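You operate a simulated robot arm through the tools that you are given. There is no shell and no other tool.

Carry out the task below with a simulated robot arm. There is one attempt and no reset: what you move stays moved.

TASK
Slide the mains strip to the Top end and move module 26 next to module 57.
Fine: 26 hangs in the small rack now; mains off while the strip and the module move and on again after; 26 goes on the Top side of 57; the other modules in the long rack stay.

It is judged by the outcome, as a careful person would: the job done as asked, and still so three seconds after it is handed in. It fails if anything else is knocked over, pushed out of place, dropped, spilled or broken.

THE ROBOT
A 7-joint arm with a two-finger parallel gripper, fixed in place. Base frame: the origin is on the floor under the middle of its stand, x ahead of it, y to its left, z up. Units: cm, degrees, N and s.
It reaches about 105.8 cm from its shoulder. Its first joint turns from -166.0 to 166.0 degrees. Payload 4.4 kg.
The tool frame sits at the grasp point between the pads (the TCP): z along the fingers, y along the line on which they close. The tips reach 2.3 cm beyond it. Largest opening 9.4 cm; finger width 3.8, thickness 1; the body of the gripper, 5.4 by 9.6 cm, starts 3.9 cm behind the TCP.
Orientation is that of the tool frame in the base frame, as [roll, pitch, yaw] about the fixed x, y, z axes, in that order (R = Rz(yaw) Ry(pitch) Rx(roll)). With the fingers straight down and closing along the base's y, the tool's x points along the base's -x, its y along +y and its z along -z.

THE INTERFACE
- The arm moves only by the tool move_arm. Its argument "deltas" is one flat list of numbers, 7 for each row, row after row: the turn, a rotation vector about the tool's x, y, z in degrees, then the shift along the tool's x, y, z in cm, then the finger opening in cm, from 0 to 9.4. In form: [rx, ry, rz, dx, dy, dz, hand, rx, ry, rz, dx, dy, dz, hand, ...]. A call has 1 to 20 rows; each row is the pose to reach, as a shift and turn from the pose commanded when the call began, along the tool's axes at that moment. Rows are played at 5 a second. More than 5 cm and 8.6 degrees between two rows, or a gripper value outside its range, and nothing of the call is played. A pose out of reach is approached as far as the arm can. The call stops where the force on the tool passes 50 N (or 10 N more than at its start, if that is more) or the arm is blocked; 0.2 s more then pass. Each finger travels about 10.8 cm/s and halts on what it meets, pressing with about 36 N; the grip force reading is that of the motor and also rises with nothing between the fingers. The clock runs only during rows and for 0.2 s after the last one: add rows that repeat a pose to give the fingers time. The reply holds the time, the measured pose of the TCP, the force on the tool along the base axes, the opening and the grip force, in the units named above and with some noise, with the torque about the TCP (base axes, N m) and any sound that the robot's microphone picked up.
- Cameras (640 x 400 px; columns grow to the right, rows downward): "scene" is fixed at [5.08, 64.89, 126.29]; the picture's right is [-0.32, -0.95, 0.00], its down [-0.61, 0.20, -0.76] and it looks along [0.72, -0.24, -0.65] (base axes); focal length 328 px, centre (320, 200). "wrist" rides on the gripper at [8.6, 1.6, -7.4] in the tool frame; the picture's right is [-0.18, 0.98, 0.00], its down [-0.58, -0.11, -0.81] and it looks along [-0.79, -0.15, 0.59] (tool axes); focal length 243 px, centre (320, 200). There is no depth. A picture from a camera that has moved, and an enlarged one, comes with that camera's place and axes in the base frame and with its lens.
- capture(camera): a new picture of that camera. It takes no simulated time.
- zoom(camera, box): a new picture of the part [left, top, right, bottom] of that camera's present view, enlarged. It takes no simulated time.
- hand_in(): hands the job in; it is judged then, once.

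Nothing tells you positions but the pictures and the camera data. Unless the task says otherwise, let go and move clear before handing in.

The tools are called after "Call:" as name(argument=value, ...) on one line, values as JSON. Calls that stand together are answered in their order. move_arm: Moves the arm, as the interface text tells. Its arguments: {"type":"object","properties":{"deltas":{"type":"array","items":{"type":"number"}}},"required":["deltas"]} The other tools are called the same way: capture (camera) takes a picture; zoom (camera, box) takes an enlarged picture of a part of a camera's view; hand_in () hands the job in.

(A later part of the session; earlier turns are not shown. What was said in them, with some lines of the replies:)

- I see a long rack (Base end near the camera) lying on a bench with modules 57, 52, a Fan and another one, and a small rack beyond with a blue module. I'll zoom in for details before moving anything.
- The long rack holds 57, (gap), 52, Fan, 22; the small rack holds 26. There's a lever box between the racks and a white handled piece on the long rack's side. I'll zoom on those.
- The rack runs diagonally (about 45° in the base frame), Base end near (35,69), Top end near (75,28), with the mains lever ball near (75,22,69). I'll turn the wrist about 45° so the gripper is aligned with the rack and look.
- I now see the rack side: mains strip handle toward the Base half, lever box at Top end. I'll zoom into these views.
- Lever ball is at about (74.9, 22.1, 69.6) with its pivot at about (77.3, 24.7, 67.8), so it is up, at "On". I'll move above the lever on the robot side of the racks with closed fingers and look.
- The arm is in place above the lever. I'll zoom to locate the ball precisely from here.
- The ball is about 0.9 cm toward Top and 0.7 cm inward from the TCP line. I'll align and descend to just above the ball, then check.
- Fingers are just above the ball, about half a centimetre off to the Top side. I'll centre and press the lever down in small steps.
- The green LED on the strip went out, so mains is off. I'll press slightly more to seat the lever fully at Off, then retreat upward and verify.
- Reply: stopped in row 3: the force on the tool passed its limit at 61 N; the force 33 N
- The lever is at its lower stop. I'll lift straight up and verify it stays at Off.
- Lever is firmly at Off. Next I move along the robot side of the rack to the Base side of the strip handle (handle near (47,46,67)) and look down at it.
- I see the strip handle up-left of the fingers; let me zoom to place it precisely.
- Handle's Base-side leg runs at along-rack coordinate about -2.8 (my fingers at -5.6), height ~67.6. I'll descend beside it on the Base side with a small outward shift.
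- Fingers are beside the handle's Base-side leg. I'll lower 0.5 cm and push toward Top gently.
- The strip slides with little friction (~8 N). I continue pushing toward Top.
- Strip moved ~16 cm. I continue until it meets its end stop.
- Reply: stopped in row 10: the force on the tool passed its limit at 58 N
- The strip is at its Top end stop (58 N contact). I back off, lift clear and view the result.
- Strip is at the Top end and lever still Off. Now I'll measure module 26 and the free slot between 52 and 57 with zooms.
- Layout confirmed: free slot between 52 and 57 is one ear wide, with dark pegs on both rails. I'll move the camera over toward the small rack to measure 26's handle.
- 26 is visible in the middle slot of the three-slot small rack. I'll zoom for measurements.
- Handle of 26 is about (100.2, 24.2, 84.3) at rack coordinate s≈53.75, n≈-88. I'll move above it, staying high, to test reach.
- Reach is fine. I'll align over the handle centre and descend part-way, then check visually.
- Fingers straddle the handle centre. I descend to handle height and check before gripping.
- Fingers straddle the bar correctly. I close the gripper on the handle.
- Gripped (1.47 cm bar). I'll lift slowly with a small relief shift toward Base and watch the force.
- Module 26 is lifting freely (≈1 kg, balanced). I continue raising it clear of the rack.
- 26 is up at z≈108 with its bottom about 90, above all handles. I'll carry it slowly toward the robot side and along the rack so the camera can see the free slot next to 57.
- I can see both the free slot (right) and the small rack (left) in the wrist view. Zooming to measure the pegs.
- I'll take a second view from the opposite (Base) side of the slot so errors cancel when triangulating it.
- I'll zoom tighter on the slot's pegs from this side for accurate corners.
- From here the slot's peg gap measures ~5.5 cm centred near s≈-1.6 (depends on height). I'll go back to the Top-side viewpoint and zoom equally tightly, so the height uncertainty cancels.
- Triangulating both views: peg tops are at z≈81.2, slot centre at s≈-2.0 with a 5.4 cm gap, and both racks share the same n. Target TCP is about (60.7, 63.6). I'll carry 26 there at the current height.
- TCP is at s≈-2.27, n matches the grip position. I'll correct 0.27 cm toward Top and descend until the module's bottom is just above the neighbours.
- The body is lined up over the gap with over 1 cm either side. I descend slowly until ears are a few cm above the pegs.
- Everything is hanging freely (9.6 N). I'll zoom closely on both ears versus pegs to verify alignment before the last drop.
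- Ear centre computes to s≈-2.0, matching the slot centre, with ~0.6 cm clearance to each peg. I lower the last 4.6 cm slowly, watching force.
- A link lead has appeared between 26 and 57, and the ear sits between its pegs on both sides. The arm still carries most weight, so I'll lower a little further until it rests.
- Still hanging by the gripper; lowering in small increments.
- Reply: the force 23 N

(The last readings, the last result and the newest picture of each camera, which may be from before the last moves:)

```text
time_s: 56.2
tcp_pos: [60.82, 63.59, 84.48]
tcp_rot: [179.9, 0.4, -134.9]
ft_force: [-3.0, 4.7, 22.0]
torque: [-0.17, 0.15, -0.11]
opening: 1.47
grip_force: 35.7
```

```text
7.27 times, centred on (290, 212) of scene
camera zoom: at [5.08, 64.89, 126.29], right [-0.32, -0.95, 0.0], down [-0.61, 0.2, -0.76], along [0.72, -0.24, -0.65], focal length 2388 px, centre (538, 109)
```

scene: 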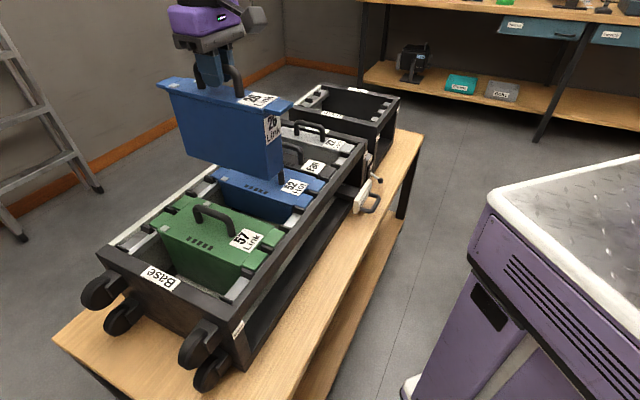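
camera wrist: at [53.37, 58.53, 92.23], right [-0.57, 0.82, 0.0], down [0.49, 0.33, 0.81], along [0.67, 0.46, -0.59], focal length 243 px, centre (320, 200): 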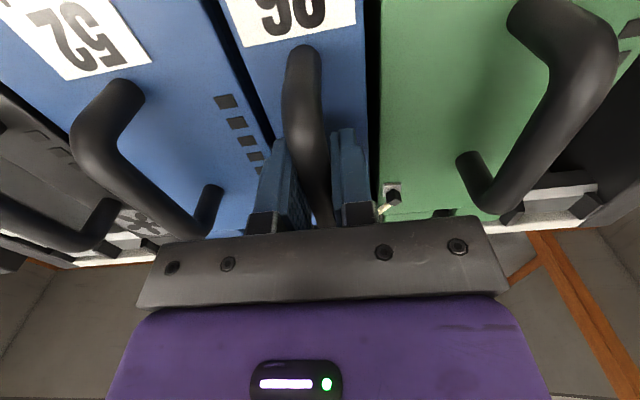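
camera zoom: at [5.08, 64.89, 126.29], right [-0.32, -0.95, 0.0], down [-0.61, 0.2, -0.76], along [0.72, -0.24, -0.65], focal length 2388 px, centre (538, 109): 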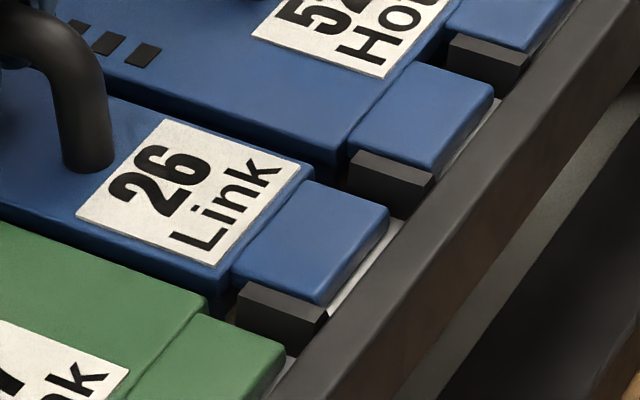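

Now resting on the rails (upward reaction). I relieve the press slightly and open the fingers a modest amount.

Call:
move_arm(deltas=[0, 0, 0, 0, 0, -0.2, 0, 0, 0, 0, 0, 0, -0.2, 0, 0, 0, 0, 0, 0, -0.2, 2.5, 0, 0, 0, 0, 0, -0.2, 4, 0, 0, 0, 0, 0, -0.2, 4.5, 0, 0, 0, 0, 0, -0.2, 4.5])

Call:
capture(camera="wrist")

Call:
zoom(camera="scene", box=[150, 120, 330, 250])

```text
time_s: 57.6
tcp_pos: [60.81, 63.56, 84.41]
tcp_rot: [180.0, 0.1, -134.9]
ft_force: [-0.1, -0.4, -0.1]
torque: [-0.01, 0.0, -0.02]
opening: 4.49
grip_force: 0.2
```

```text
taken
camera wrist: at [53.39, 58.47, 91.84], right [-0.57, 0.82, 0.0], down [0.49, 0.33, 0.81], along [0.67, 0.46, -0.59], focal length 243 px, centre (320, 200)
```

wrist: 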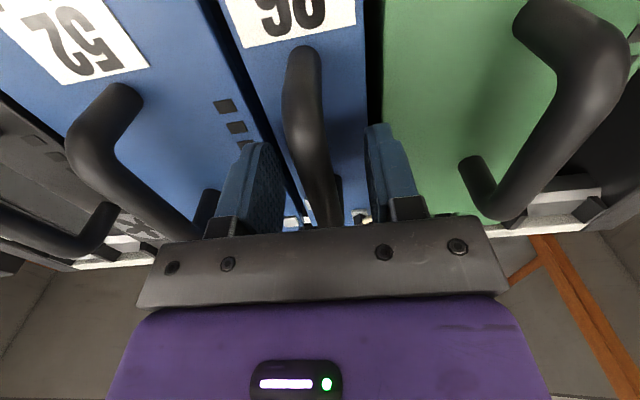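

```text
3.08 times, centred on (240, 185) of scene
camera zoom: at [5.08, 64.89, 126.29], right [-0.32, -0.95, 0.0], down [-0.61, 0.2, -0.76], along [0.72, -0.24, -0.65], focal length 1010 px, centre (566, 246)
```

zoom: 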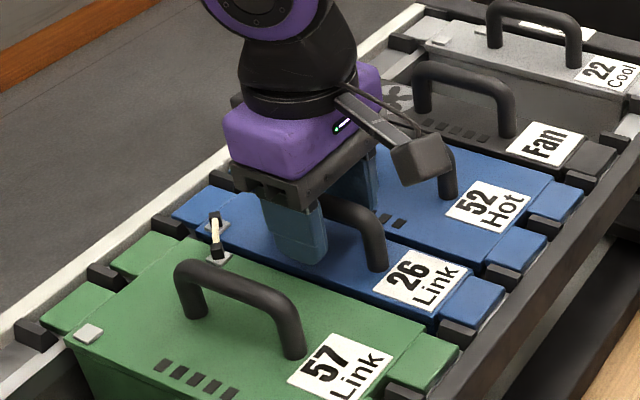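

Released; 26 rests seated with the link lead to 57. I raise straight up, slowly at first.

Call:
move_arm(deltas=[0, 0, 0, 0, 0, -0.5, 4.5, 0, 0, 0, 0, 0, -1.2, 4.5, 0, 0, 0, 0, 0, -2.2, 4.5, 0, 0, 0, 0, 0, -3.5, 4.5, 0, 0, 0, 0, 0, -5, 4.5, 0, 0, 0, 0, 0, -7, 4.5, 0, 0, 0, 0, 0, -10, 4.5, 0, 0, 0, 0, 0, -14, 4.5, 0, 0, 0, 0, 0, -18, 4.5, 0, 0, 0, 0, 0, -20, 4.5, 0, 0, 0, 0, 0, -20, 4.5])

Call:
capture(camera="wrist")

Call:
capture(camera="scene")

Call:
zoom(camera="scene", box=[150, 130, 330, 260])

```text
time_s: 60.0
tcp_pos: [60.44, 63.51, 104.42]
tcp_rot: [180.0, 0.1, -134.9]
ft_force: [0.2, -0.3, 0.4]
torque: [-0.01, 0.04, -0.01]
opening: 4.54
grip_force: 0.2
```

```text
taken
camera wrist: at [53.14, 58.48, 111.8], right [-0.57, 0.82, 0.0], down [0.49, 0.33, 0.81], along [0.67, 0.46, -0.59], focal length 243 px, centre (320, 200)
```

wrist: 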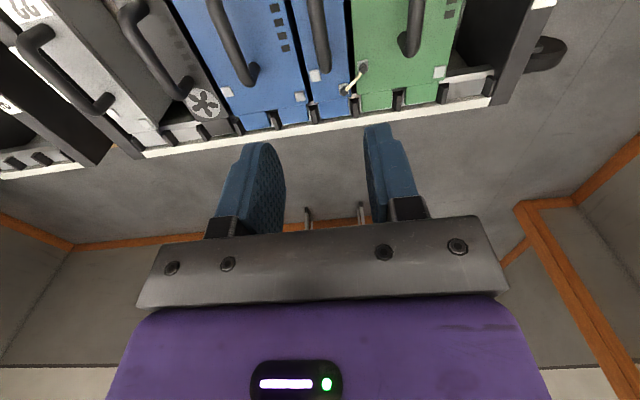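

```text
taken
```

scene: 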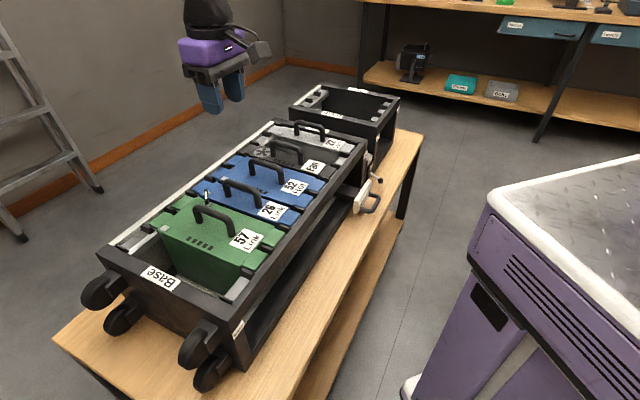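

```text
3.08 times, centred on (240, 195) of scene
camera zoom: at [5.08, 64.89, 126.29], right [-0.32, -0.95, 0.0], down [-0.61, 0.2, -0.76], along [0.72, -0.24, -0.65], focal length 1010 px, centre (566, 215)
```

zoom: 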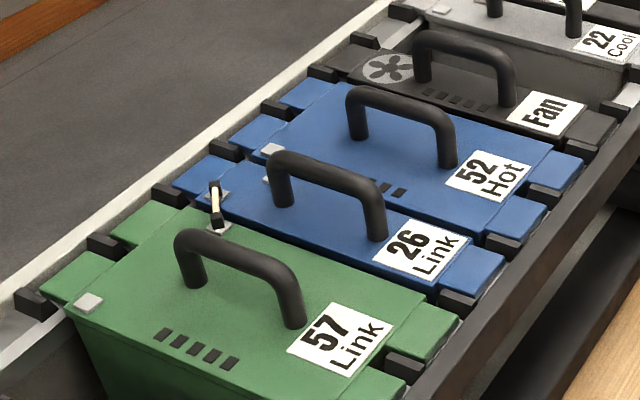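

26 is seated beside 57 with the link lead in place, the others unmoved. Next I'll return to the mains lever to grip its knob (about (75.4, 22.05, 65.6)) and raise it to On. Moving over above it first.

Call:
move_arm(deltas=[0, 0, 0, 1.7, -3.6, 0, 4.5, 0, 0, 0, 3.4, -7.2, 0, 4.5, 0, 0, 0, 5.1, -10.8, 0, 4.5, 0, 0, 0, 6.8, -14.5, 0, 4.5, 0, 0, 0, 8.5, -18.1, 0, 4.5, 0, 0, 0, 10.2, -21.7, 0, 4.5, 0, 0, 0, 11.9, -25.3, 0, 4.5, 0, 0, 0, 13.6, -29, 0, 4.5, 0, 0, 0, 15.3, -32.6, 0, 4.5, 0, 0, 0, 17, -36.2, 0, 4.5, 0, 0, 0, 18.75, -39.9, 0, 4.5, 0, 0, 0, 18.75, -39.9, 5, 4.5, 0, 0, 0, 18.75, -39.9, 10, 4.5, 0, 0, 0, 18.75, -39.9, 15, 4.5, 0, 0, 0, 18.75, -39.9, 20, 4.5, 0, 0, 0, 18.75, -39.9, 20, 4.5])

Call:
capture(camera="wrist")

Call:
zoom(camera="wrist", box=[260, 20, 440, 140])

Call:
zoom(camera="scene", box=[320, 100, 440, 220])

```text
time_s: 63.4
tcp_pos: [75.45, 22.07, 84.12]
tcp_rot: [179.9, 0.2, -134.9]
ft_force: [0.7, -0.7, 0.5]
torque: [-0.02, -0.01, 0.0]
opening: 4.46
grip_force: 0.0
```

```text
taken
camera wrist: at [68.04, 17.07, 91.5], right [-0.57, 0.82, 0.0], down [0.49, 0.33, 0.81], along [0.67, 0.46, -0.59], focal length 243 px, centre (320, 200)
```

wrist: 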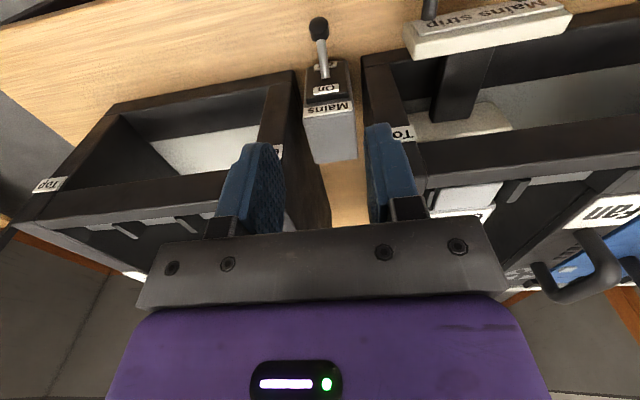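

```text
3.33 times, centred on (350, 80) of wrist
camera zoom: at [68.04, 17.07, 91.5], right [-0.57, 0.82, 0.0], down [0.49, 0.33, 0.81], along [0.67, 0.46, -0.59], focal length 809 px, centre (220, 600)
```

zoom: 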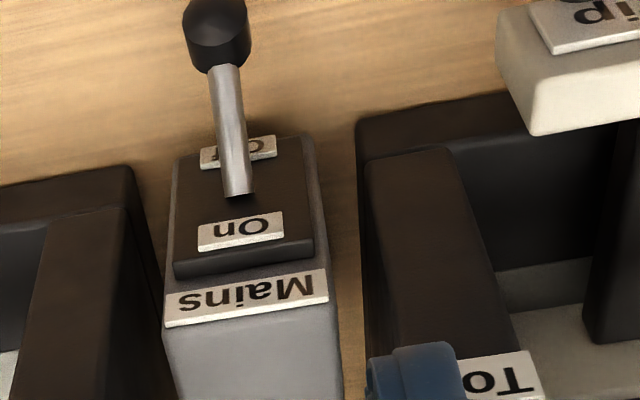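

```text
3.33 times, centred on (380, 160) of scene
camera zoom: at [5.08, 64.89, 126.29], right [-0.32, -0.95, 0.0], down [-0.61, 0.2, -0.76], along [0.72, -0.24, -0.65], focal length 1094 px, centre (120, 333)
```

zoom: 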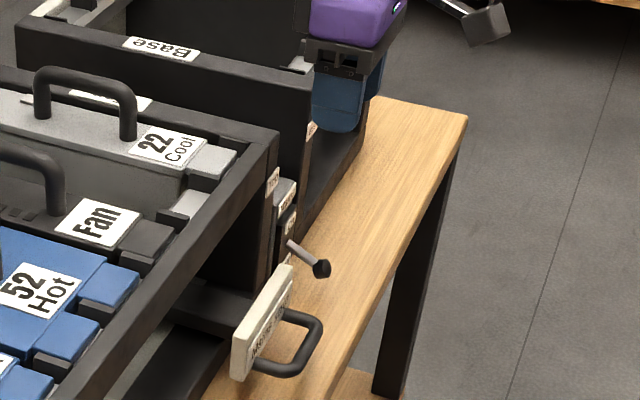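

Fingers are centred over the knob, and the strip plate ends ~2 cm clear of the gripper body. I descend around the knob.

Call:
move_arm(deltas=[0, 0, 0, 0.3, -0.1, 4, 4.5, 0, 0, 0, 0.3, -0.1, 8, 4.5, 0, 0, 0, 0.3, -0.1, 12, 4.5, 0, 0, 0, 0.3, -0.1, 14.5, 4.5, 0, 0, 0, 0.3, -0.1, 16, 4.5, 0, 0, 0, 0.3, -0.1, 17, 4.5, 0, 0, 0, 0.3, -0.1, 17, 4.5, 0, 0, 0, 0.3, -0.1, 17, 4.5])

Call:
capture(camera="wrist")

Call:
zoom(camera="scene", box=[320, 120, 440, 220])

```text
time_s: 64.8
tcp_pos: [75.66, 22.0, 68.46]
tcp_rot: [180.0, 0.4, -134.8]
ft_force: [-12.8, -8.7, 31.1]
torque: [1.64, -1.15, 0.4]
opening: 4.5
grip_force: 0.1
stopped in row 6: the force on the tool passed its limit at 76 N (the readings are from after the stop); the commanded pose is now the measured one
```

```text
taken
camera wrist: at [68.33, 16.9, 75.71], right [-0.57, 0.82, 0.0], down [0.48, 0.33, 0.81], along [0.67, 0.46, -0.59], focal length 243 px, centre (320, 200)
```

wrist: 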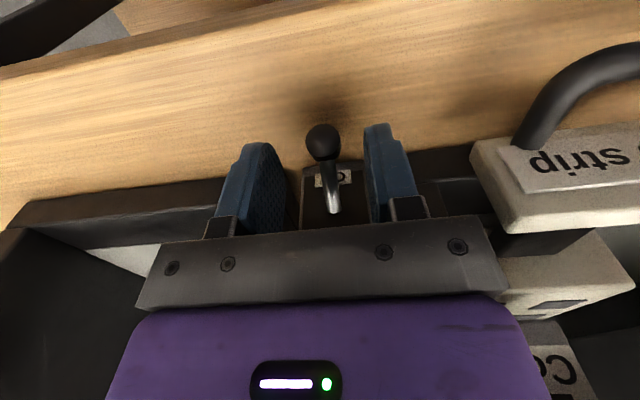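

```text
4.00 times, centred on (380, 170) of scene
camera zoom: at [5.08, 64.89, 126.29], right [-0.32, -0.95, 0.0], down [-0.61, 0.2, -0.76], along [0.72, -0.24, -0.65], focal length 1313 px, centre (80, 320)
```

zoom: 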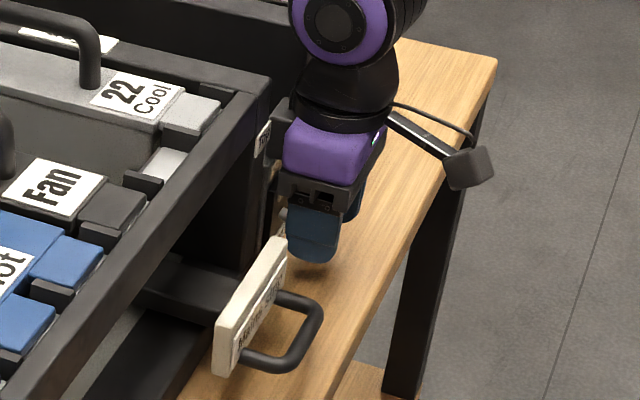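

The gripper body touched the top front of the lever box. I'll back straight up, check nothing shifted, and then re-approach further outward.

Call:
move_arm(deltas=[0, 0, 0, 0.3, 0, -1, 4.5, 0, 0, 0, 0.8, 0, -3, 4.5, 0, 0, 0, 1.3, 0, -7, 4.5, 0, 0, 0, 1.3, 0, -11, 4.5, 0, 0, 0, 1.3, 0, -11, 4.5])

Call:
capture(camera="wrist")

Call:
zoom(camera="wrist", box=[240, 40, 420, 160])

Call:
zoom(camera="scene", box=[280, 70, 440, 220])

```text
time_s: 66.0
tcp_pos: [74.74, 21.16, 79.06]
tcp_rot: [-179.9, 0.4, -134.8]
ft_force: [-0.1, -0.3, -0.9]
torque: [-0.03, 0.0, 0.02]
opening: 4.52
grip_force: 0.1
```

```text
taken
camera wrist: at [67.33, 15.99, 86.39], right [-0.57, 0.82, 0.0], down [0.48, 0.33, 0.81], along [0.67, 0.46, -0.59], focal length 243 px, centre (320, 200)
```

wrist: 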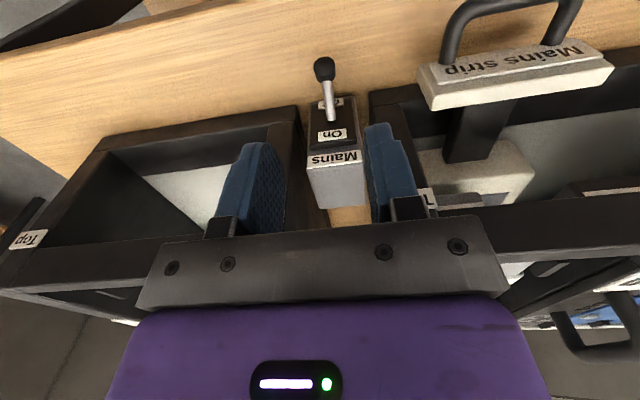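

```text
3.33 times, centred on (330, 100) of wrist
camera zoom: at [67.33, 15.99, 86.39], right [-0.57, 0.82, 0.0], down [0.48, 0.33, 0.81], along [0.67, 0.46, -0.59], focal length 809 px, centre (287, 533)
```

zoom: 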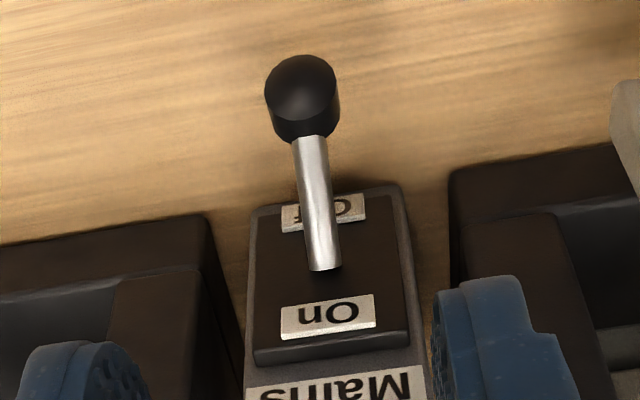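

```text
2.67 times, centred on (360, 145) of scene
camera zoom: at [5.08, 64.89, 126.29], right [-0.32, -0.95, 0.0], down [-0.61, 0.2, -0.76], along [0.72, -0.24, -0.65], focal length 876 px, centre (213, 347)
```

zoom: 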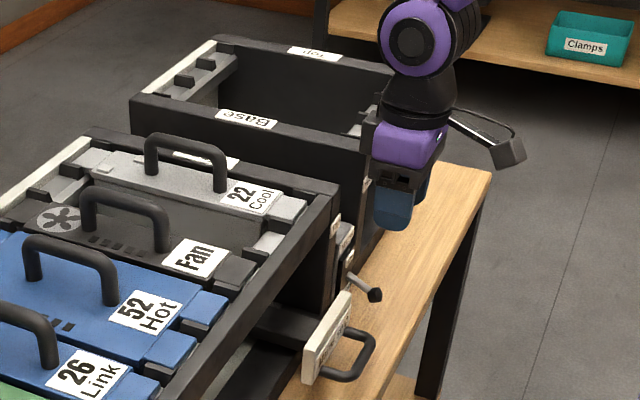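

Nothing moved; a bracket on the hand's inner side is what touches. I'll tilt the hand 15° away from the rack (tips inward) so it clears, and descend part-way.

Call:
move_arm(deltas=[0, -8, 0, 0, 0, 0, 4.5, 0, -15, 0, 0, 0, 0, 4.5, 0, -15, 0, -0.5, 0.15, 2, 4.5, 0, -15, 0, -0.85, 0.15, 5, 4.5, 0, -15, 0, -0.85, 0.15, 8, 4.5, 0, -15, 0, -0.85, 0.15, 8, 4.5])

Call:
capture(camera="wrist")

Call:
zoom(camera="scene", box=[320, 110, 440, 220])

```text
time_s: 67.4
tcp_pos: [75.29, 21.64, 70.82]
tcp_rot: [-179.9, 15.3, -134.7]
ft_force: [-0.4, -0.1, 0.1]
torque: [0.02, -0.04, 0.02]
opening: 4.5
grip_force: 0.0
```

```text
taken
camera wrist: at [66.75, 15.4, 75.68], right [-0.57, 0.82, 0.05], down [0.32, 0.17, 0.93], along [0.75, 0.55, -0.36], focal length 243 px, centre (320, 200)
```

wrist: 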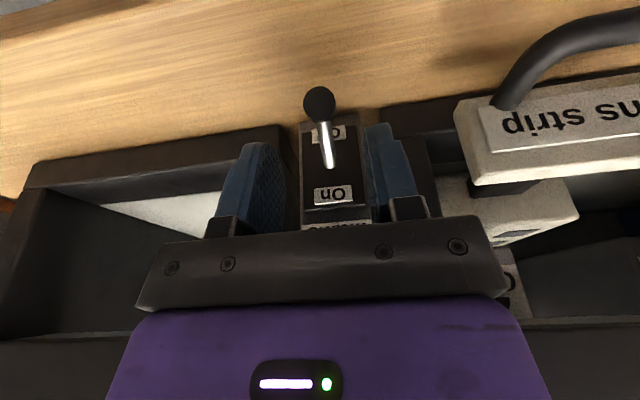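

```text
3.64 times, centred on (380, 165) of scene
camera zoom: at [5.08, 64.89, 126.29], right [-0.32, -0.95, 0.0], down [-0.61, 0.2, -0.76], along [0.72, -0.24, -0.65], focal length 1194 px, centre (102, 327)
```

zoom: 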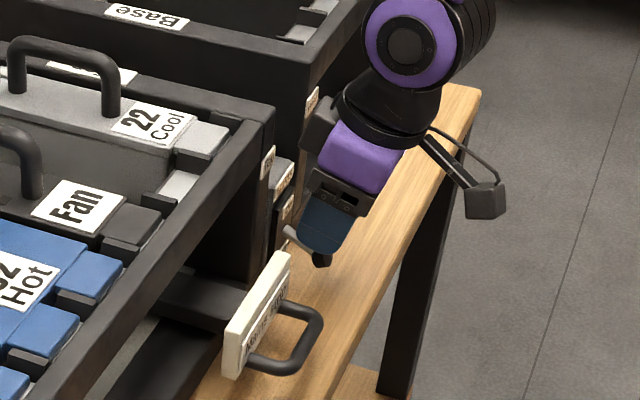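

The tilt clears the racks and the knob is centred between the fingers. I descend the rest of the way around the knob.

Call:
move_arm(deltas=[0, 0, 0, 0.39, 0.1, 1.45, 4.5, 0, 0, 0, 0.73, 0.1, 2.7, 4.5, 0, 0, 0, 0.98, 0.1, 3.65, 4.5, 0, 0, 0, 1.06, 0.1, 3.96, 4.5, 0, 0, 0, 1.06, 0.1, 3.96, 4.5])

Call:
capture(camera="wrist")

Call:
zoom(camera="scene", box=[320, 110, 440, 220])

```text
time_s: 68.6
tcp_pos: [75.39, 21.8, 67.01]
tcp_rot: [-179.9, 15.4, -134.7]
ft_force: [0.3, -0.3, 0.0]
torque: [-0.01, 0.02, -0.01]
opening: 4.5
grip_force: 0.0
```

```text
taken
camera wrist: at [66.82, 15.64, 71.86], right [-0.57, 0.82, 0.05], down [0.32, 0.17, 0.93], along [0.75, 0.55, -0.36], focal length 243 px, centre (320, 200)
```

wrist: 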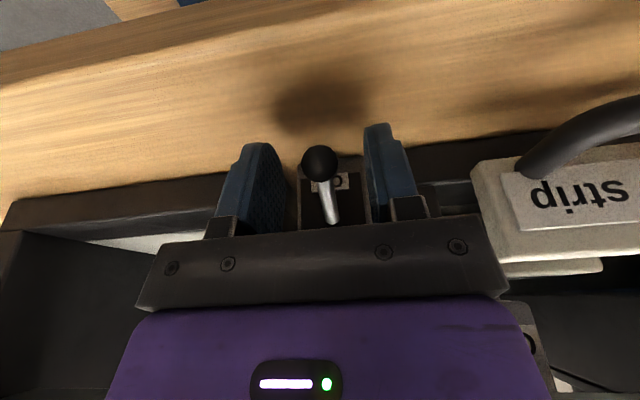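

```text
3.64 times, centred on (380, 165) of scene
camera zoom: at [5.08, 64.89, 126.29], right [-0.32, -0.95, 0.0], down [-0.61, 0.2, -0.76], along [0.72, -0.24, -0.65], focal length 1194 px, centre (102, 327)
```

zoom: 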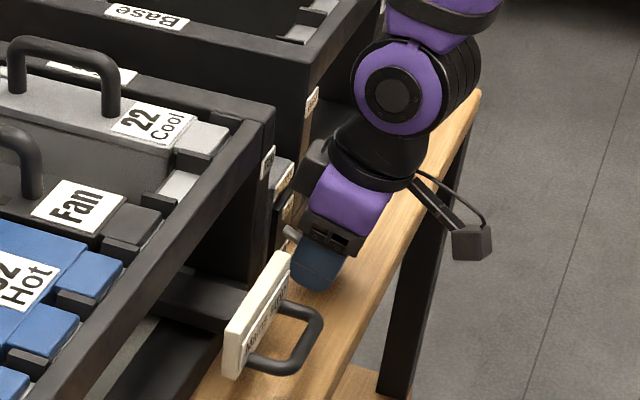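

Knob is between the pads near the tips. I lower 0.3 cm more and close on it.

Call:
move_arm(deltas=[0, 0, 0, 0.08, 0, 0.29, 4.5, 0, 0, 0, 0.08, 0, 0.29, 3, 0, 0, 0, 0.08, 0, 0.29, 1.5, 0, 0, 0, 0.08, 0, 0.29, 0, 0, 0, 0, 0.08, 0, 0.29, 0, 0, 0, 0, 0.08, 0, 0.29, 0])

Call:
capture(camera="wrist")

```text
time_s: 70.0
tcp_pos: [75.23, 21.93, 66.78]
tcp_rot: [-179.8, 15.2, -134.7]
ft_force: [1.2, -0.9, -3.3]
torque: [-0.14, -0.01, -0.17]
opening: 1.78
grip_force: 45.1
```

```text
taken
camera wrist: at [66.72, 15.64, 71.54], right [-0.57, 0.82, 0.05], down [0.32, 0.17, 0.93], along [0.75, 0.55, -0.36], focal length 243 px, centre (320, 200)
```

wrist: 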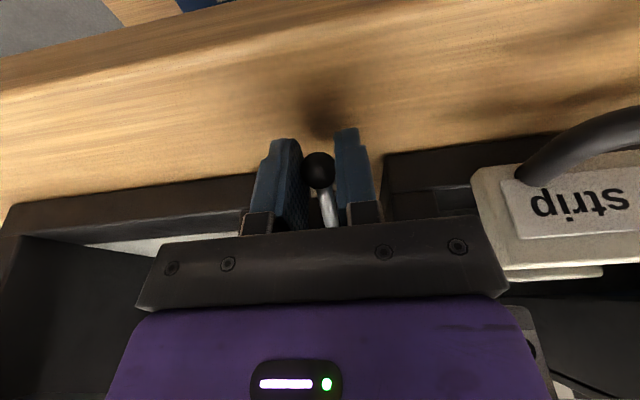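

Knob gripped (1.78 cm). I now lift it along its arc to On.

Call:
move_arm(deltas=[0, 0, 0, 0.04, 0, -0.63, 0, 0, 0, 0, 0.03, 0, -1.25, 0, 0, 0, 0, -0.08, 0, -1.84, 0, 0, 0, 0, -0.28, 0, -2.41, 0, 0, 0, 0, -0.58, 0, -2.95, 0, 0, 0, 0, -0.93, 0, -3.48, 0, 0, 0, 0, -0.98, 0, -3.7, 0])

Call:
capture(camera="wrist")

Call:
zoom(camera="scene", box=[320, 110, 440, 220])

```text
time_s: 71.6
tcp_pos: [75.16, 21.84, 70.49]
tcp_rot: [179.9, 15.2, -134.8]
ft_force: [-9.4, -5.0, -20.3]
torque: [-0.7, 0.84, -0.03]
opening: 1.77
grip_force: 44.7
```

```text
taken
camera wrist: at [66.69, 15.59, 75.53], right [-0.57, 0.82, 0.05], down [0.32, 0.17, 0.93], along [0.75, 0.55, -0.36], focal length 243 px, centre (320, 200)
```

wrist: 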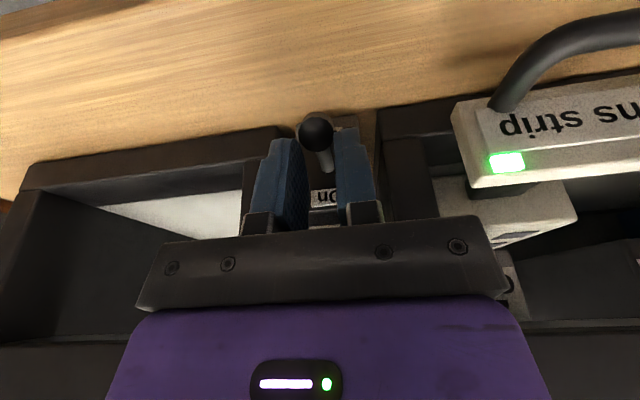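

```text
3.64 times, centred on (380, 165) of scene
camera zoom: at [5.08, 64.89, 126.29], right [-0.32, -0.95, 0.0], down [-0.61, 0.2, -0.76], along [0.72, -0.24, -0.65], focal length 1194 px, centre (102, 327)
```

zoom: 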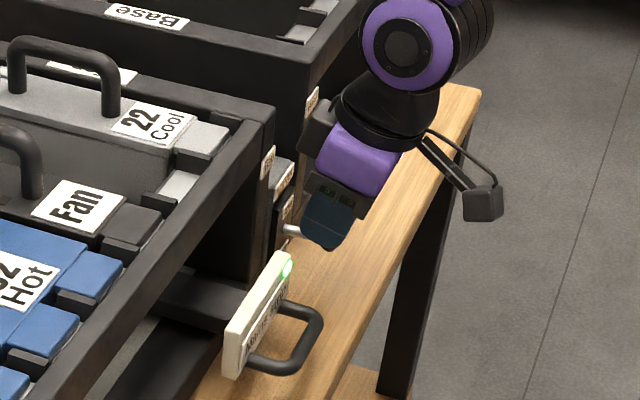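

The strip's LED is lit again, but the knob slid toward the fingertips so the lever may not be fully up. I'll open slightly, stay around it, and see where it rests.

Call:
move_arm(deltas=[0, 0, 0, 0, 0, 0, 3, 0, 0, 0, 0, 0, 0, 4, 0, 0, 0, 0, 0, 0, 4, 0, 0, 0, 0, 0, 0, 4])

Call:
capture(camera="wrist")

Call:
zoom(camera="scene", box=[340, 150, 400, 210])

```text
time_s: 72.6
tcp_pos: [75.19, 21.94, 70.76]
tcp_rot: [-179.9, 15.3, -134.9]
ft_force: [0.0, -0.3, -0.9]
torque: [-0.05, 0.01, 0.01]
opening: 4.01
grip_force: 0.0
```

```text
taken
camera wrist: at [66.72, 15.57, 75.56], right [-0.57, 0.82, 0.05], down [0.32, 0.17, 0.93], along [0.75, 0.55, -0.36], focal length 243 px, centre (320, 200)
```

wrist: 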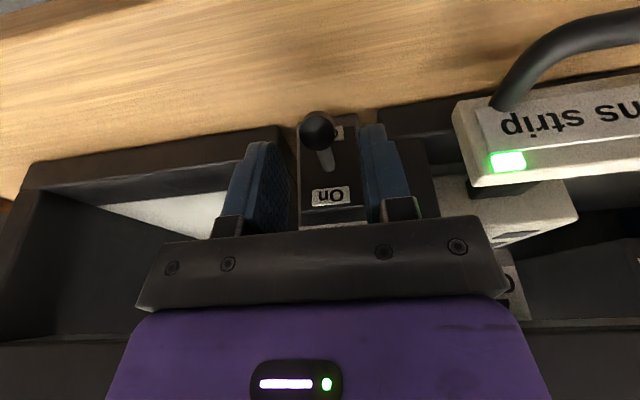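

```text
6.67 times, centred on (370, 180) of scene
camera zoom: at [5.08, 64.89, 126.29], right [-0.32, -0.95, 0.0], down [-0.61, 0.2, -0.76], along [0.72, -0.24, -0.65], focal length 2189 px, centre (-13, 333)
```

zoom: 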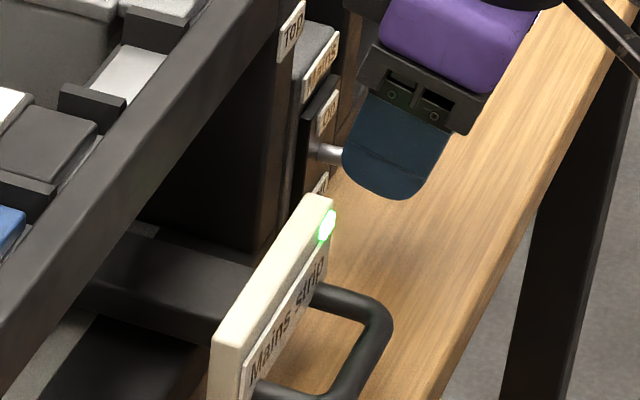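

Lever holds by friction at mid-travel with mains lit. I'll lower the fingers so the knob sits deeper between the pads, re-grip, and raise it fully.

Call:
move_arm(deltas=[0, 0, 0, 0.25, 0, 0.95, 4, 0, 0, 0, 0.5, 0, 1.85, 4, 0, 0, 0, 0.7, 0, 2.6, 4, 0, 0, 0, 0.7, 0, 2.6, 4, 0, 0, 0, 0.7, 0, 2.6, 2, 0, 0, 0, 0.7, 0, 2.6, 0, 0, 0, 0, 0.7, 0, 2.6, 0, 0, 0, 0, 0.7, 0, 2.6, 0])

Call:
capture(camera="wrist")

```text
time_s: 74.4
tcp_pos: [75.16, 21.81, 67.79]
tcp_rot: [-180.0, 15.1, -134.9]
ft_force: [-1.0, 0.3, -1.4]
torque: [-0.03, 0.03, -0.02]
opening: 1.8
grip_force: 45.3
```

```text
taken
camera wrist: at [66.77, 15.68, 72.76], right [-0.57, 0.82, 0.05], down [0.32, 0.17, 0.93], along [0.75, 0.55, -0.36], focal length 243 px, centre (320, 200)
```

wrist: 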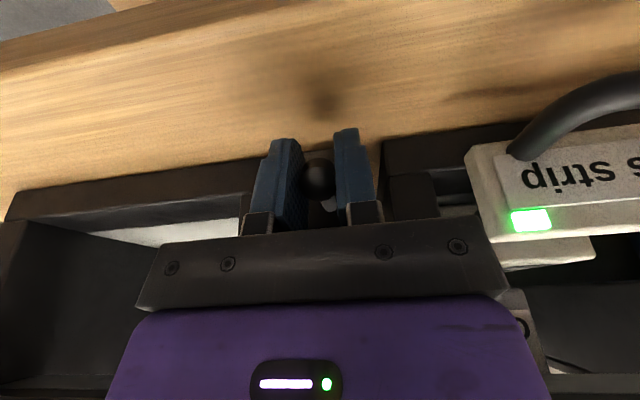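

Knob is now well within the pads. I raise it along the upper half of its arc.

Call:
move_arm(deltas=[0, 0, 0, -0.16, 0, -0.48, 0, 0, 0, 0, -0.38, 0, -0.94, 0, 0, 0, 0, -0.63, 0, -1.38, 0, 0, 0, 0, -0.86, 0, -1.74, 0, 0, 0, 0, -1.08, 0, -2.1, 0, 0, 0, 0, -1.08, 0, -2.1, 0])

Call:
capture(camera="wrist")

Call:
zoom(camera="scene", box=[340, 150, 400, 210])

```text
time_s: 75.8
tcp_pos: [75.55, 22.19, 70.14]
tcp_rot: [179.9, 15.1, -134.9]
ft_force: [-11.1, -7.2, -19.0]
torque: [-0.76, 0.58, -0.07]
opening: 1.81
grip_force: 45.1
```

```text
taken
camera wrist: at [67.0, 15.92, 75.05], right [-0.57, 0.82, 0.05], down [0.32, 0.17, 0.93], along [0.75, 0.55, -0.36], focal length 243 px, centre (320, 200)
```

wrist: 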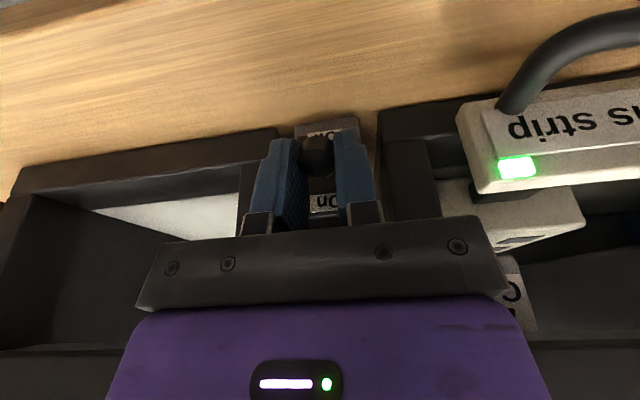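

```text
6.67 times, centred on (370, 180) of scene
camera zoom: at [5.08, 64.89, 126.29], right [-0.32, -0.95, 0.0], down [-0.61, 0.2, -0.76], along [0.72, -0.24, -0.65], focal length 2189 px, centre (-13, 333)
```

zoom: 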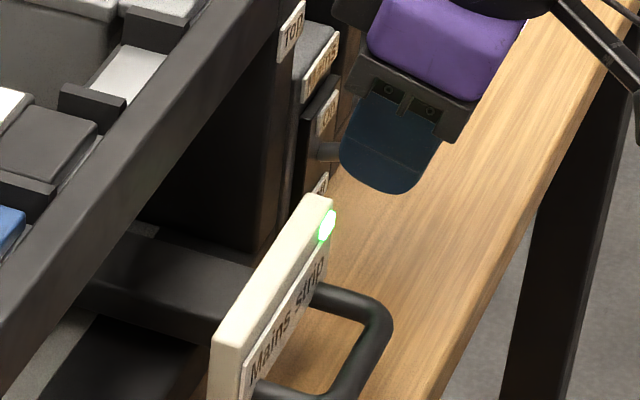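

Mains LED is on; the knob rose again with some slip. I'll open and check the lever angle against the original On position.

Call:
move_arm(deltas=[0, 0, 0, 0, 0, 0, 3, 0, 0, 0, 0, 0, 0, 4, 0, 0, 0, 0, 0, 0, 4, 0, 0, 0, 0, 0, 0, 4])

Call:
capture(camera="wrist")

Call:
zoom(camera="wrist", box=[260, 90, 380, 230])

```text
time_s: 76.8
tcp_pos: [75.56, 22.26, 70.17]
tcp_rot: [-179.9, 15.3, -134.9]
ft_force: [0.0, -0.4, -0.3]
torque: [0.03, -0.02, 0.02]
opening: 4.02
grip_force: 0.0
```

```text
taken
camera wrist: at [67.06, 15.98, 75.09], right [-0.57, 0.82, 0.05], down [0.32, 0.17, 0.93], along [0.75, 0.55, -0.36], focal length 243 px, centre (320, 200)
```

wrist: 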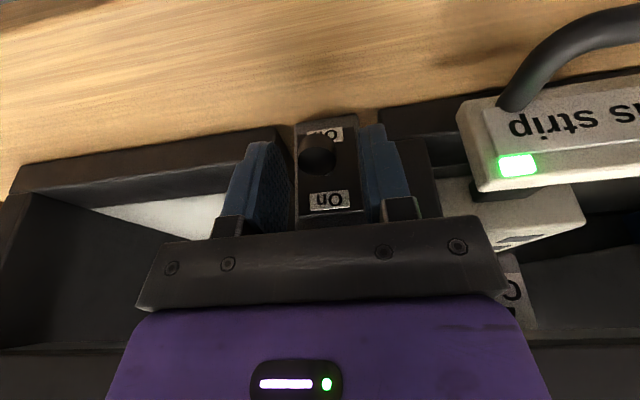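

```text
2.86 times, centred on (320, 160) of wrist
camera zoom: at [67.06, 15.98, 75.09], right [-0.57, 0.82, 0.05], down [0.32, 0.17, 0.93], along [0.75, 0.55, -0.36], focal length 693 px, centre (320, 314)
```

zoom: 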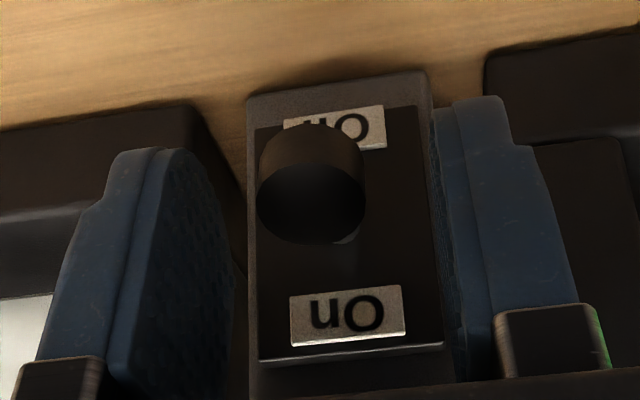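

The lever looks near its upper position. I'll rise straight up, undo the tilt, and compare with the very first view of the lever at On.

Call:
move_arm(deltas=[0, 0, 0, -0.52, 0, -1.93, 4, 0, 0, 0, -1.3, 0, -4.83, 4, 0, 0, 0, -2.33, 0, -8.7, 4, 0, 0, 0, -3.36, 0, -12.55, 4, 0, 0, 0, -3.75, 0, -14, 4, 0, 8, 0, -3.75, 0, -14, 4, 0, 15, 0, -3.75, 0, -14, 4, 0, 15, 0, -3.75, 0, -14, 4])

Call:
capture(camera="wrist")

Call:
zoom(camera="wrist", box=[260, 20, 380, 120])

Call:
zoom(camera="scene", box=[345, 140, 395, 190])

```text
time_s: 78.6
tcp_pos: [75.43, 22.19, 84.76]
tcp_rot: [-179.9, 0.1, -134.8]
ft_force: [-0.3, -0.7, -1.0]
torque: [0.02, -0.01, 0.01]
opening: 4.0
grip_force: 0.0
```

```text
taken
camera wrist: at [68.17, 17.13, 92.07], right [-0.57, 0.82, 0.0], down [0.48, 0.33, 0.81], along [0.67, 0.46, -0.59], focal length 243 px, centre (320, 200)
```

wrist: 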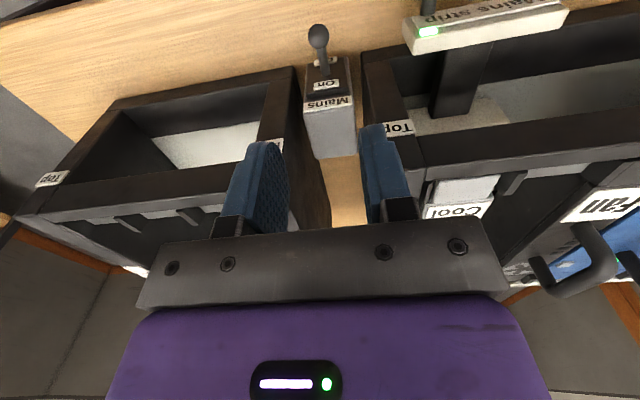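

```text
4.00 times, centred on (320, 70) of wrist
camera zoom: at [68.17, 17.13, 92.07], right [-0.57, 0.82, 0.0], down [0.48, 0.33, 0.81], along [0.67, 0.46, -0.59], focal length 970 px, centre (320, 720)
```

zoom: 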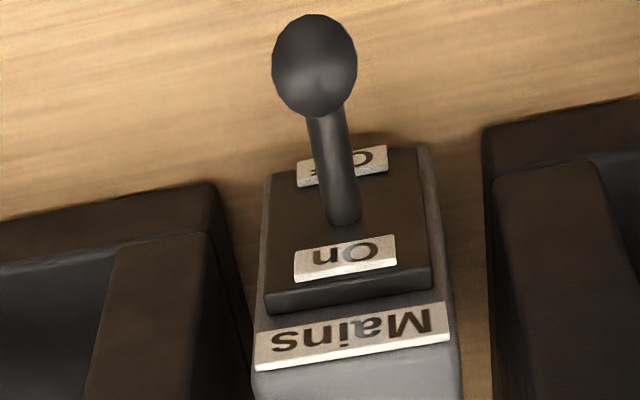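

```text
8.00 times, centred on (370, 165) of scene
camera zoom: at [5.08, 64.89, 126.29], right [-0.32, -0.95, 0.0], down [-0.61, 0.2, -0.76], along [0.72, -0.24, -0.65], focal length 2626 px, centre (-80, 480)
```

zoom: 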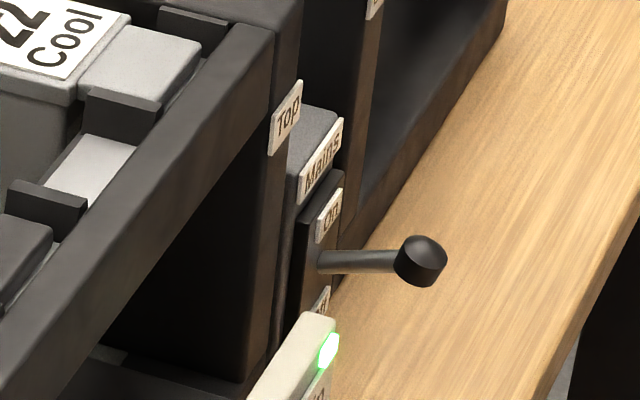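

Compared with the original (knob row 246 vs now 261, Off was ~322) the lever is ~80% up and mains is live. I'll do one more careful stroke to bring it fully up to On.

Call:
move_arm(deltas=[0, -8, 0, 0.2, 0, 0, 4, 0, -15, 0, 0.4, 0, 0, 4, 0, -15, 0, 0.4, 0, 4, 4, 0, -15, 0, 0.4, 0, 8, 4, 0, -15, 0, 0.4, 0, 12, 4, 0, -15, 0, 0.4, 0, 14.5, 4, 0, -15, 0, 0.4, 0, 16.4, 4, 0, -15, 0, 0.4, 0, 16.4, 4])

Call:
capture(camera="wrist")

```text
time_s: 80.4
tcp_pos: [75.35, 22.05, 68.19]
tcp_rot: [-179.8, 15.2, -134.7]
ft_force: [-0.1, 0.1, -0.9]
torque: [-0.04, 0.01, 0.03]
opening: 3.99
grip_force: 0.0
```

```text
taken
camera wrist: at [66.82, 15.88, 73.11], right [-0.57, 0.82, 0.05], down [0.32, 0.17, 0.93], along [0.75, 0.55, -0.36], focal length 243 px, centre (320, 200)
```

wrist: 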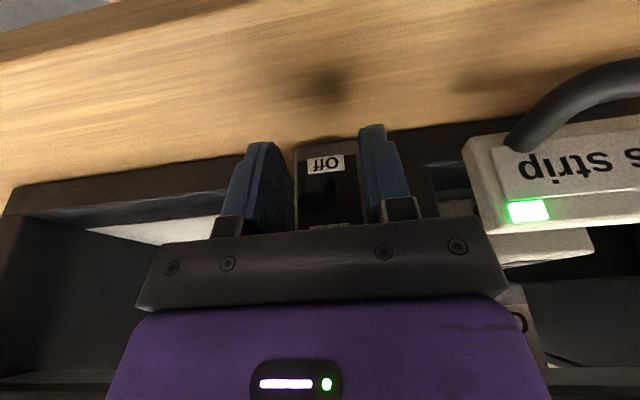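

Knob is deep between the pads. I close and lift gently with a smaller inward component.

Call:
move_arm(deltas=[0, 0, 0, 0, 0, 0, 2, 0, 0, 0, 0, 0, 0, 0, 0, 0, 0, 0, 0, 0, 0, 0, 0, 0, 0, 0, 0, 0, 0, 0, 0, -0.15, 0, -0.27, 0, 0, 0, 0, -0.33, 0, -0.53, 0, 0, 0, 0, -0.5, 0, -0.8, 0, 0, 0, 0, -0.62, 0, -1.18, 0, 0, 0, 0, -0.72, 0, -1.56, 0, 0, 0, 0, -0.72, 0, -1.56, 0])

Call:
capture(camera="wrist")

Call:
zoom(camera="scene", box=[345, 140, 395, 190])

```text
time_s: 82.5
tcp_pos: [75.66, 22.22, 69.68]
tcp_rot: [-180.0, 15.3, -134.9]
ft_force: [13.3, 5.8, -24.2]
torque: [0.2, -0.3, 0.07]
opening: 1.76
grip_force: 45.2
stopped in row 10: the force on the tool passed its limit at 52 N (the readings are from after the stop); the commanded pose is now the measured one
```

```text
taken
camera wrist: at [67.06, 15.98, 74.55], right [-0.57, 0.82, 0.05], down [0.32, 0.17, 0.93], along [0.75, 0.55, -0.36], focal length 243 px, centre (320, 200)
```

wrist: 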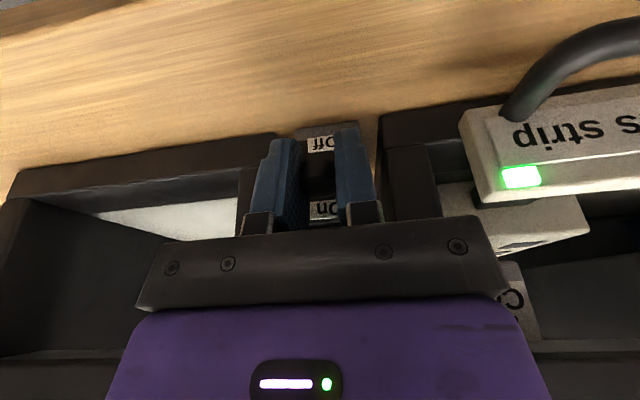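

```text
8.00 times, centred on (370, 165) of scene
camera zoom: at [5.08, 64.89, 126.29], right [-0.32, -0.95, 0.0], down [-0.61, 0.2, -0.76], along [0.72, -0.24, -0.65], focal length 2626 px, centre (-80, 480)
```

zoom: 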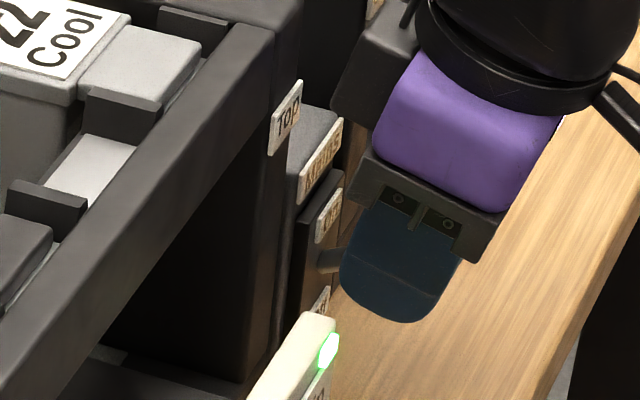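

It reached a firm stop (52 N), so the lever should be fully at On. I release, rise straight up, and verify.

Call:
move_arm(deltas=[0, 0, 0, 0, 0, 0, 2.5, 0, 0, 0, 0, 0, 0, 4, 0, 0, 0, 0, 0, 0, 4, 0, 0, 0, -0.52, 0, -1.93, 4, 0, 0, 0, -1.3, 0, -4.83, 4, 0, 0, 0, -2.33, 0, -8.7, 4, 0, 0, 0, -3.36, 0, -12.55, 4, 0, 0, 0, -4, 0, -15, 4, 0, 8, 0, -4, 0, -15, 4, 0, 15, 0, -4, 0, -15, 4, 0, 15, 0, -4, 0, -15, 4])

Call:
zoom(camera="wrist", box=[260, 20, 380, 120])

Call:
zoom(camera="scene", box=[345, 140, 395, 190])

Call:
capture(camera="scene")

```text
time_s: 84.9
tcp_pos: [75.52, 21.99, 85.22]
tcp_rot: [179.9, 0.2, -134.7]
ft_force: [0.7, 0.4, -0.3]
torque: [0.0, 0.01, 0.03]
opening: 4.0
grip_force: 0.0
```

```text
4.00 times, centred on (320, 70) of wrist
camera zoom: at [68.22, 16.95, 92.62], right [-0.57, 0.82, 0.0], down [0.49, 0.33, 0.81], along [0.67, 0.46, -0.59], focal length 970 px, centre (320, 720)
```

zoom: 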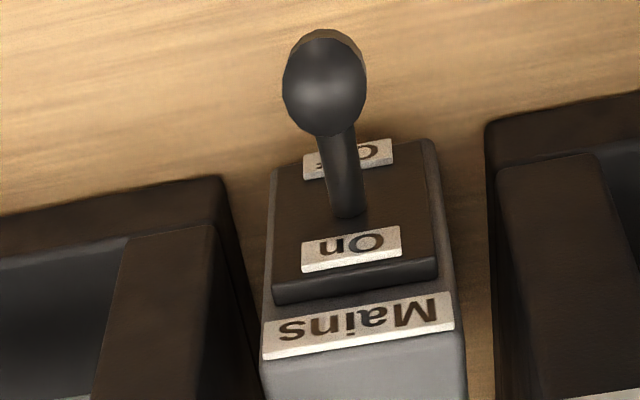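

```text
8.00 times, centred on (370, 165) of scene
camera zoom: at [5.08, 64.89, 126.29], right [-0.32, -0.95, 0.0], down [-0.61, 0.2, -0.76], along [0.72, -0.24, -0.65], focal length 2626 px, centre (-80, 480)
```

zoom: 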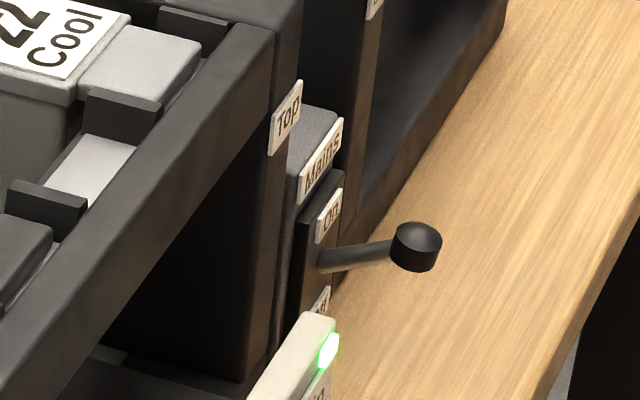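

```text
taken
```

scene: 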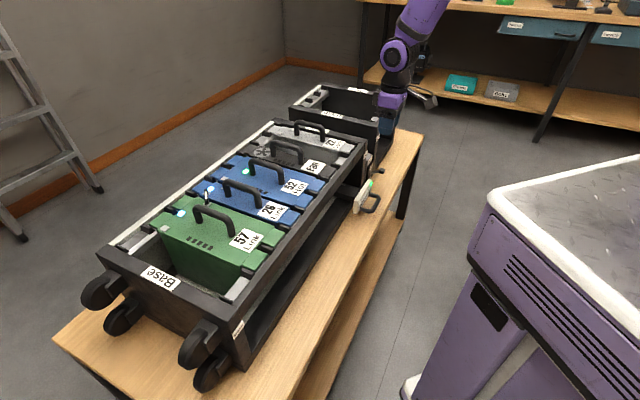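

Lever is back exactly at its original On position, LEDs on the strip, 52, 26 and 57 are lit. I'll retreat to the starting area and do a final inspection.

Call:
move_arm(deltas=[0, 0, 0, 0.5, 0, -4, 4, 0, 0, 0, 1, 0, -8, 5, 0, 0, 0, 2, 0, -12, 6, 0, 0, 0, 4, 3, -15, 7, 0, 0, 0, 7, 6, -15, 8, 0, 0, 0, 9, 9, -15, 9, 0, 0, 0, 10, 12, -15, 9, 0, 0, 0, 10, 12, -15, 9])

Call:
capture(camera="wrist")

Call:
zoom(camera="scene", box=[80, 110, 400, 310])

Call:
zoom(camera="scene", box=[270, 70, 430, 230])

Call:
zoom(camera="scene", box=[160, 150, 330, 260])

```text
time_s: 86.7
tcp_pos: [59.8, 23.43, 100.35]
tcp_rot: [-180.0, 0.4, -134.8]
ft_force: [-0.8, -0.4, 0.2]
torque: [-0.03, 0.02, -0.01]
opening: 9.02
grip_force: 0.1
```

```text
taken
camera wrist: at [52.42, 18.38, 107.7], right [-0.57, 0.82, 0.0], down [0.48, 0.33, 0.81], along [0.67, 0.46, -0.59], focal length 243 px, centre (320, 200)
```

wrist: 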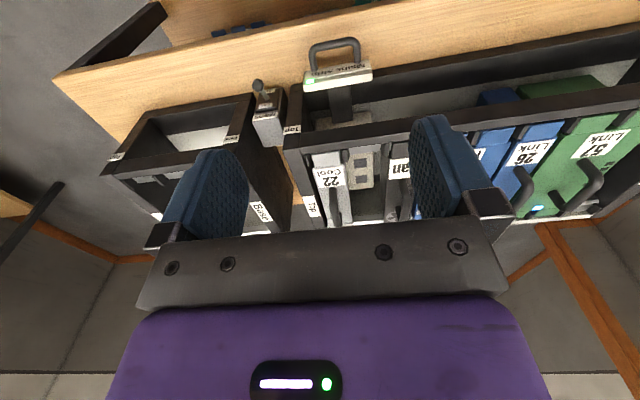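

```text
2.00 times, centred on (240, 210) of scene
camera zoom: at [5.08, 64.89, 126.29], right [-0.32, -0.95, 0.0], down [-0.61, 0.2, -0.76], along [0.72, -0.24, -0.65], focal length 657 px, centre (480, 180)
```

zoom: 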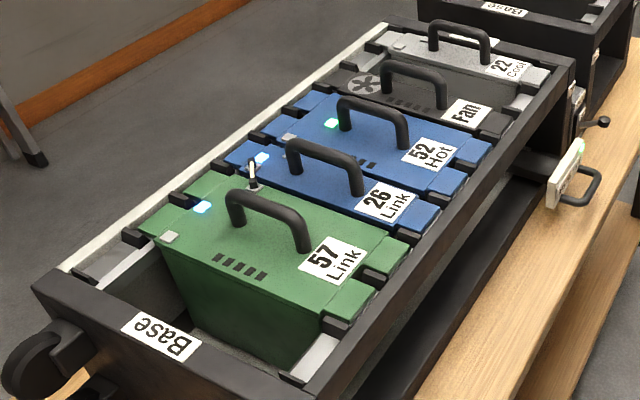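

```text
2.50 times, centred on (350, 150) of scene
camera zoom: at [5.08, 64.89, 126.29], right [-0.32, -0.95, 0.0], down [-0.61, 0.2, -0.76], along [0.72, -0.24, -0.65], focal length 821 px, centre (245, 325)
```

zoom: 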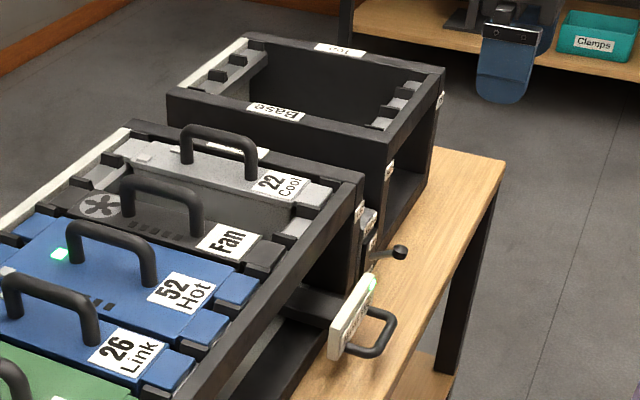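

```text
3.64 times, centred on (245, 205) of scene
camera zoom: at [5.08, 64.89, 126.29], right [-0.32, -0.95, 0.0], down [-0.61, 0.2, -0.76], along [0.72, -0.24, -0.65], focal length 1194 px, centre (593, 182)
```

zoom: 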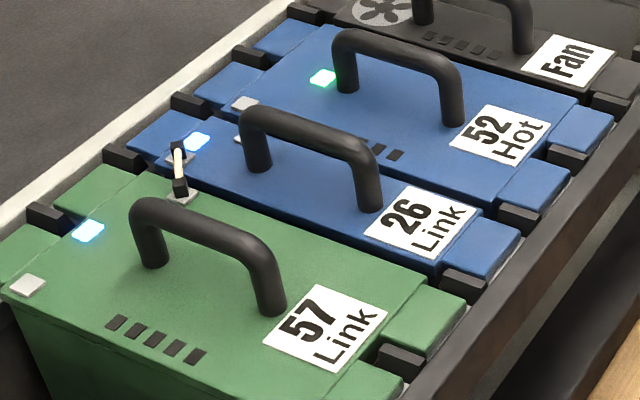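

I see mains back on, with the strip, 52, 26 and 57 all lit. The strip is at its Top end stop, 26 sits between its pegs on the Top side of 57 with the link lead in, and the other modules and both racks are where they were. The arm is clear with nothing in the gripper, so I'm handing in.

Call:
hand_in()

```text
The job is handed in.
```

The job is done and handed in:

- **Strip:** the mains strip is at the Top end, pushed up against its stop.
- **Module 26:** it sits in the free slot on the Top side of 57, resting on both rails. The link lead joins the two, and both show blue lights.
- **Mains:** it was off before anything moved. It is on again, with the lever at its upper stop and the lights on the strip and 52 lit.
- **Everything else:** the other modules in the long rack did not move, and the small rack is where it was.

Two things happened with the lever on the way back to On. On my first approach, the hand touched the lever box or the rack beside it and the arm stopped at 76 N; nothing shifted, so I came in again at a tilt. The knob then slipped in the fingers, so it took three lifts to raise the lever fully. The mains was already live after the first.
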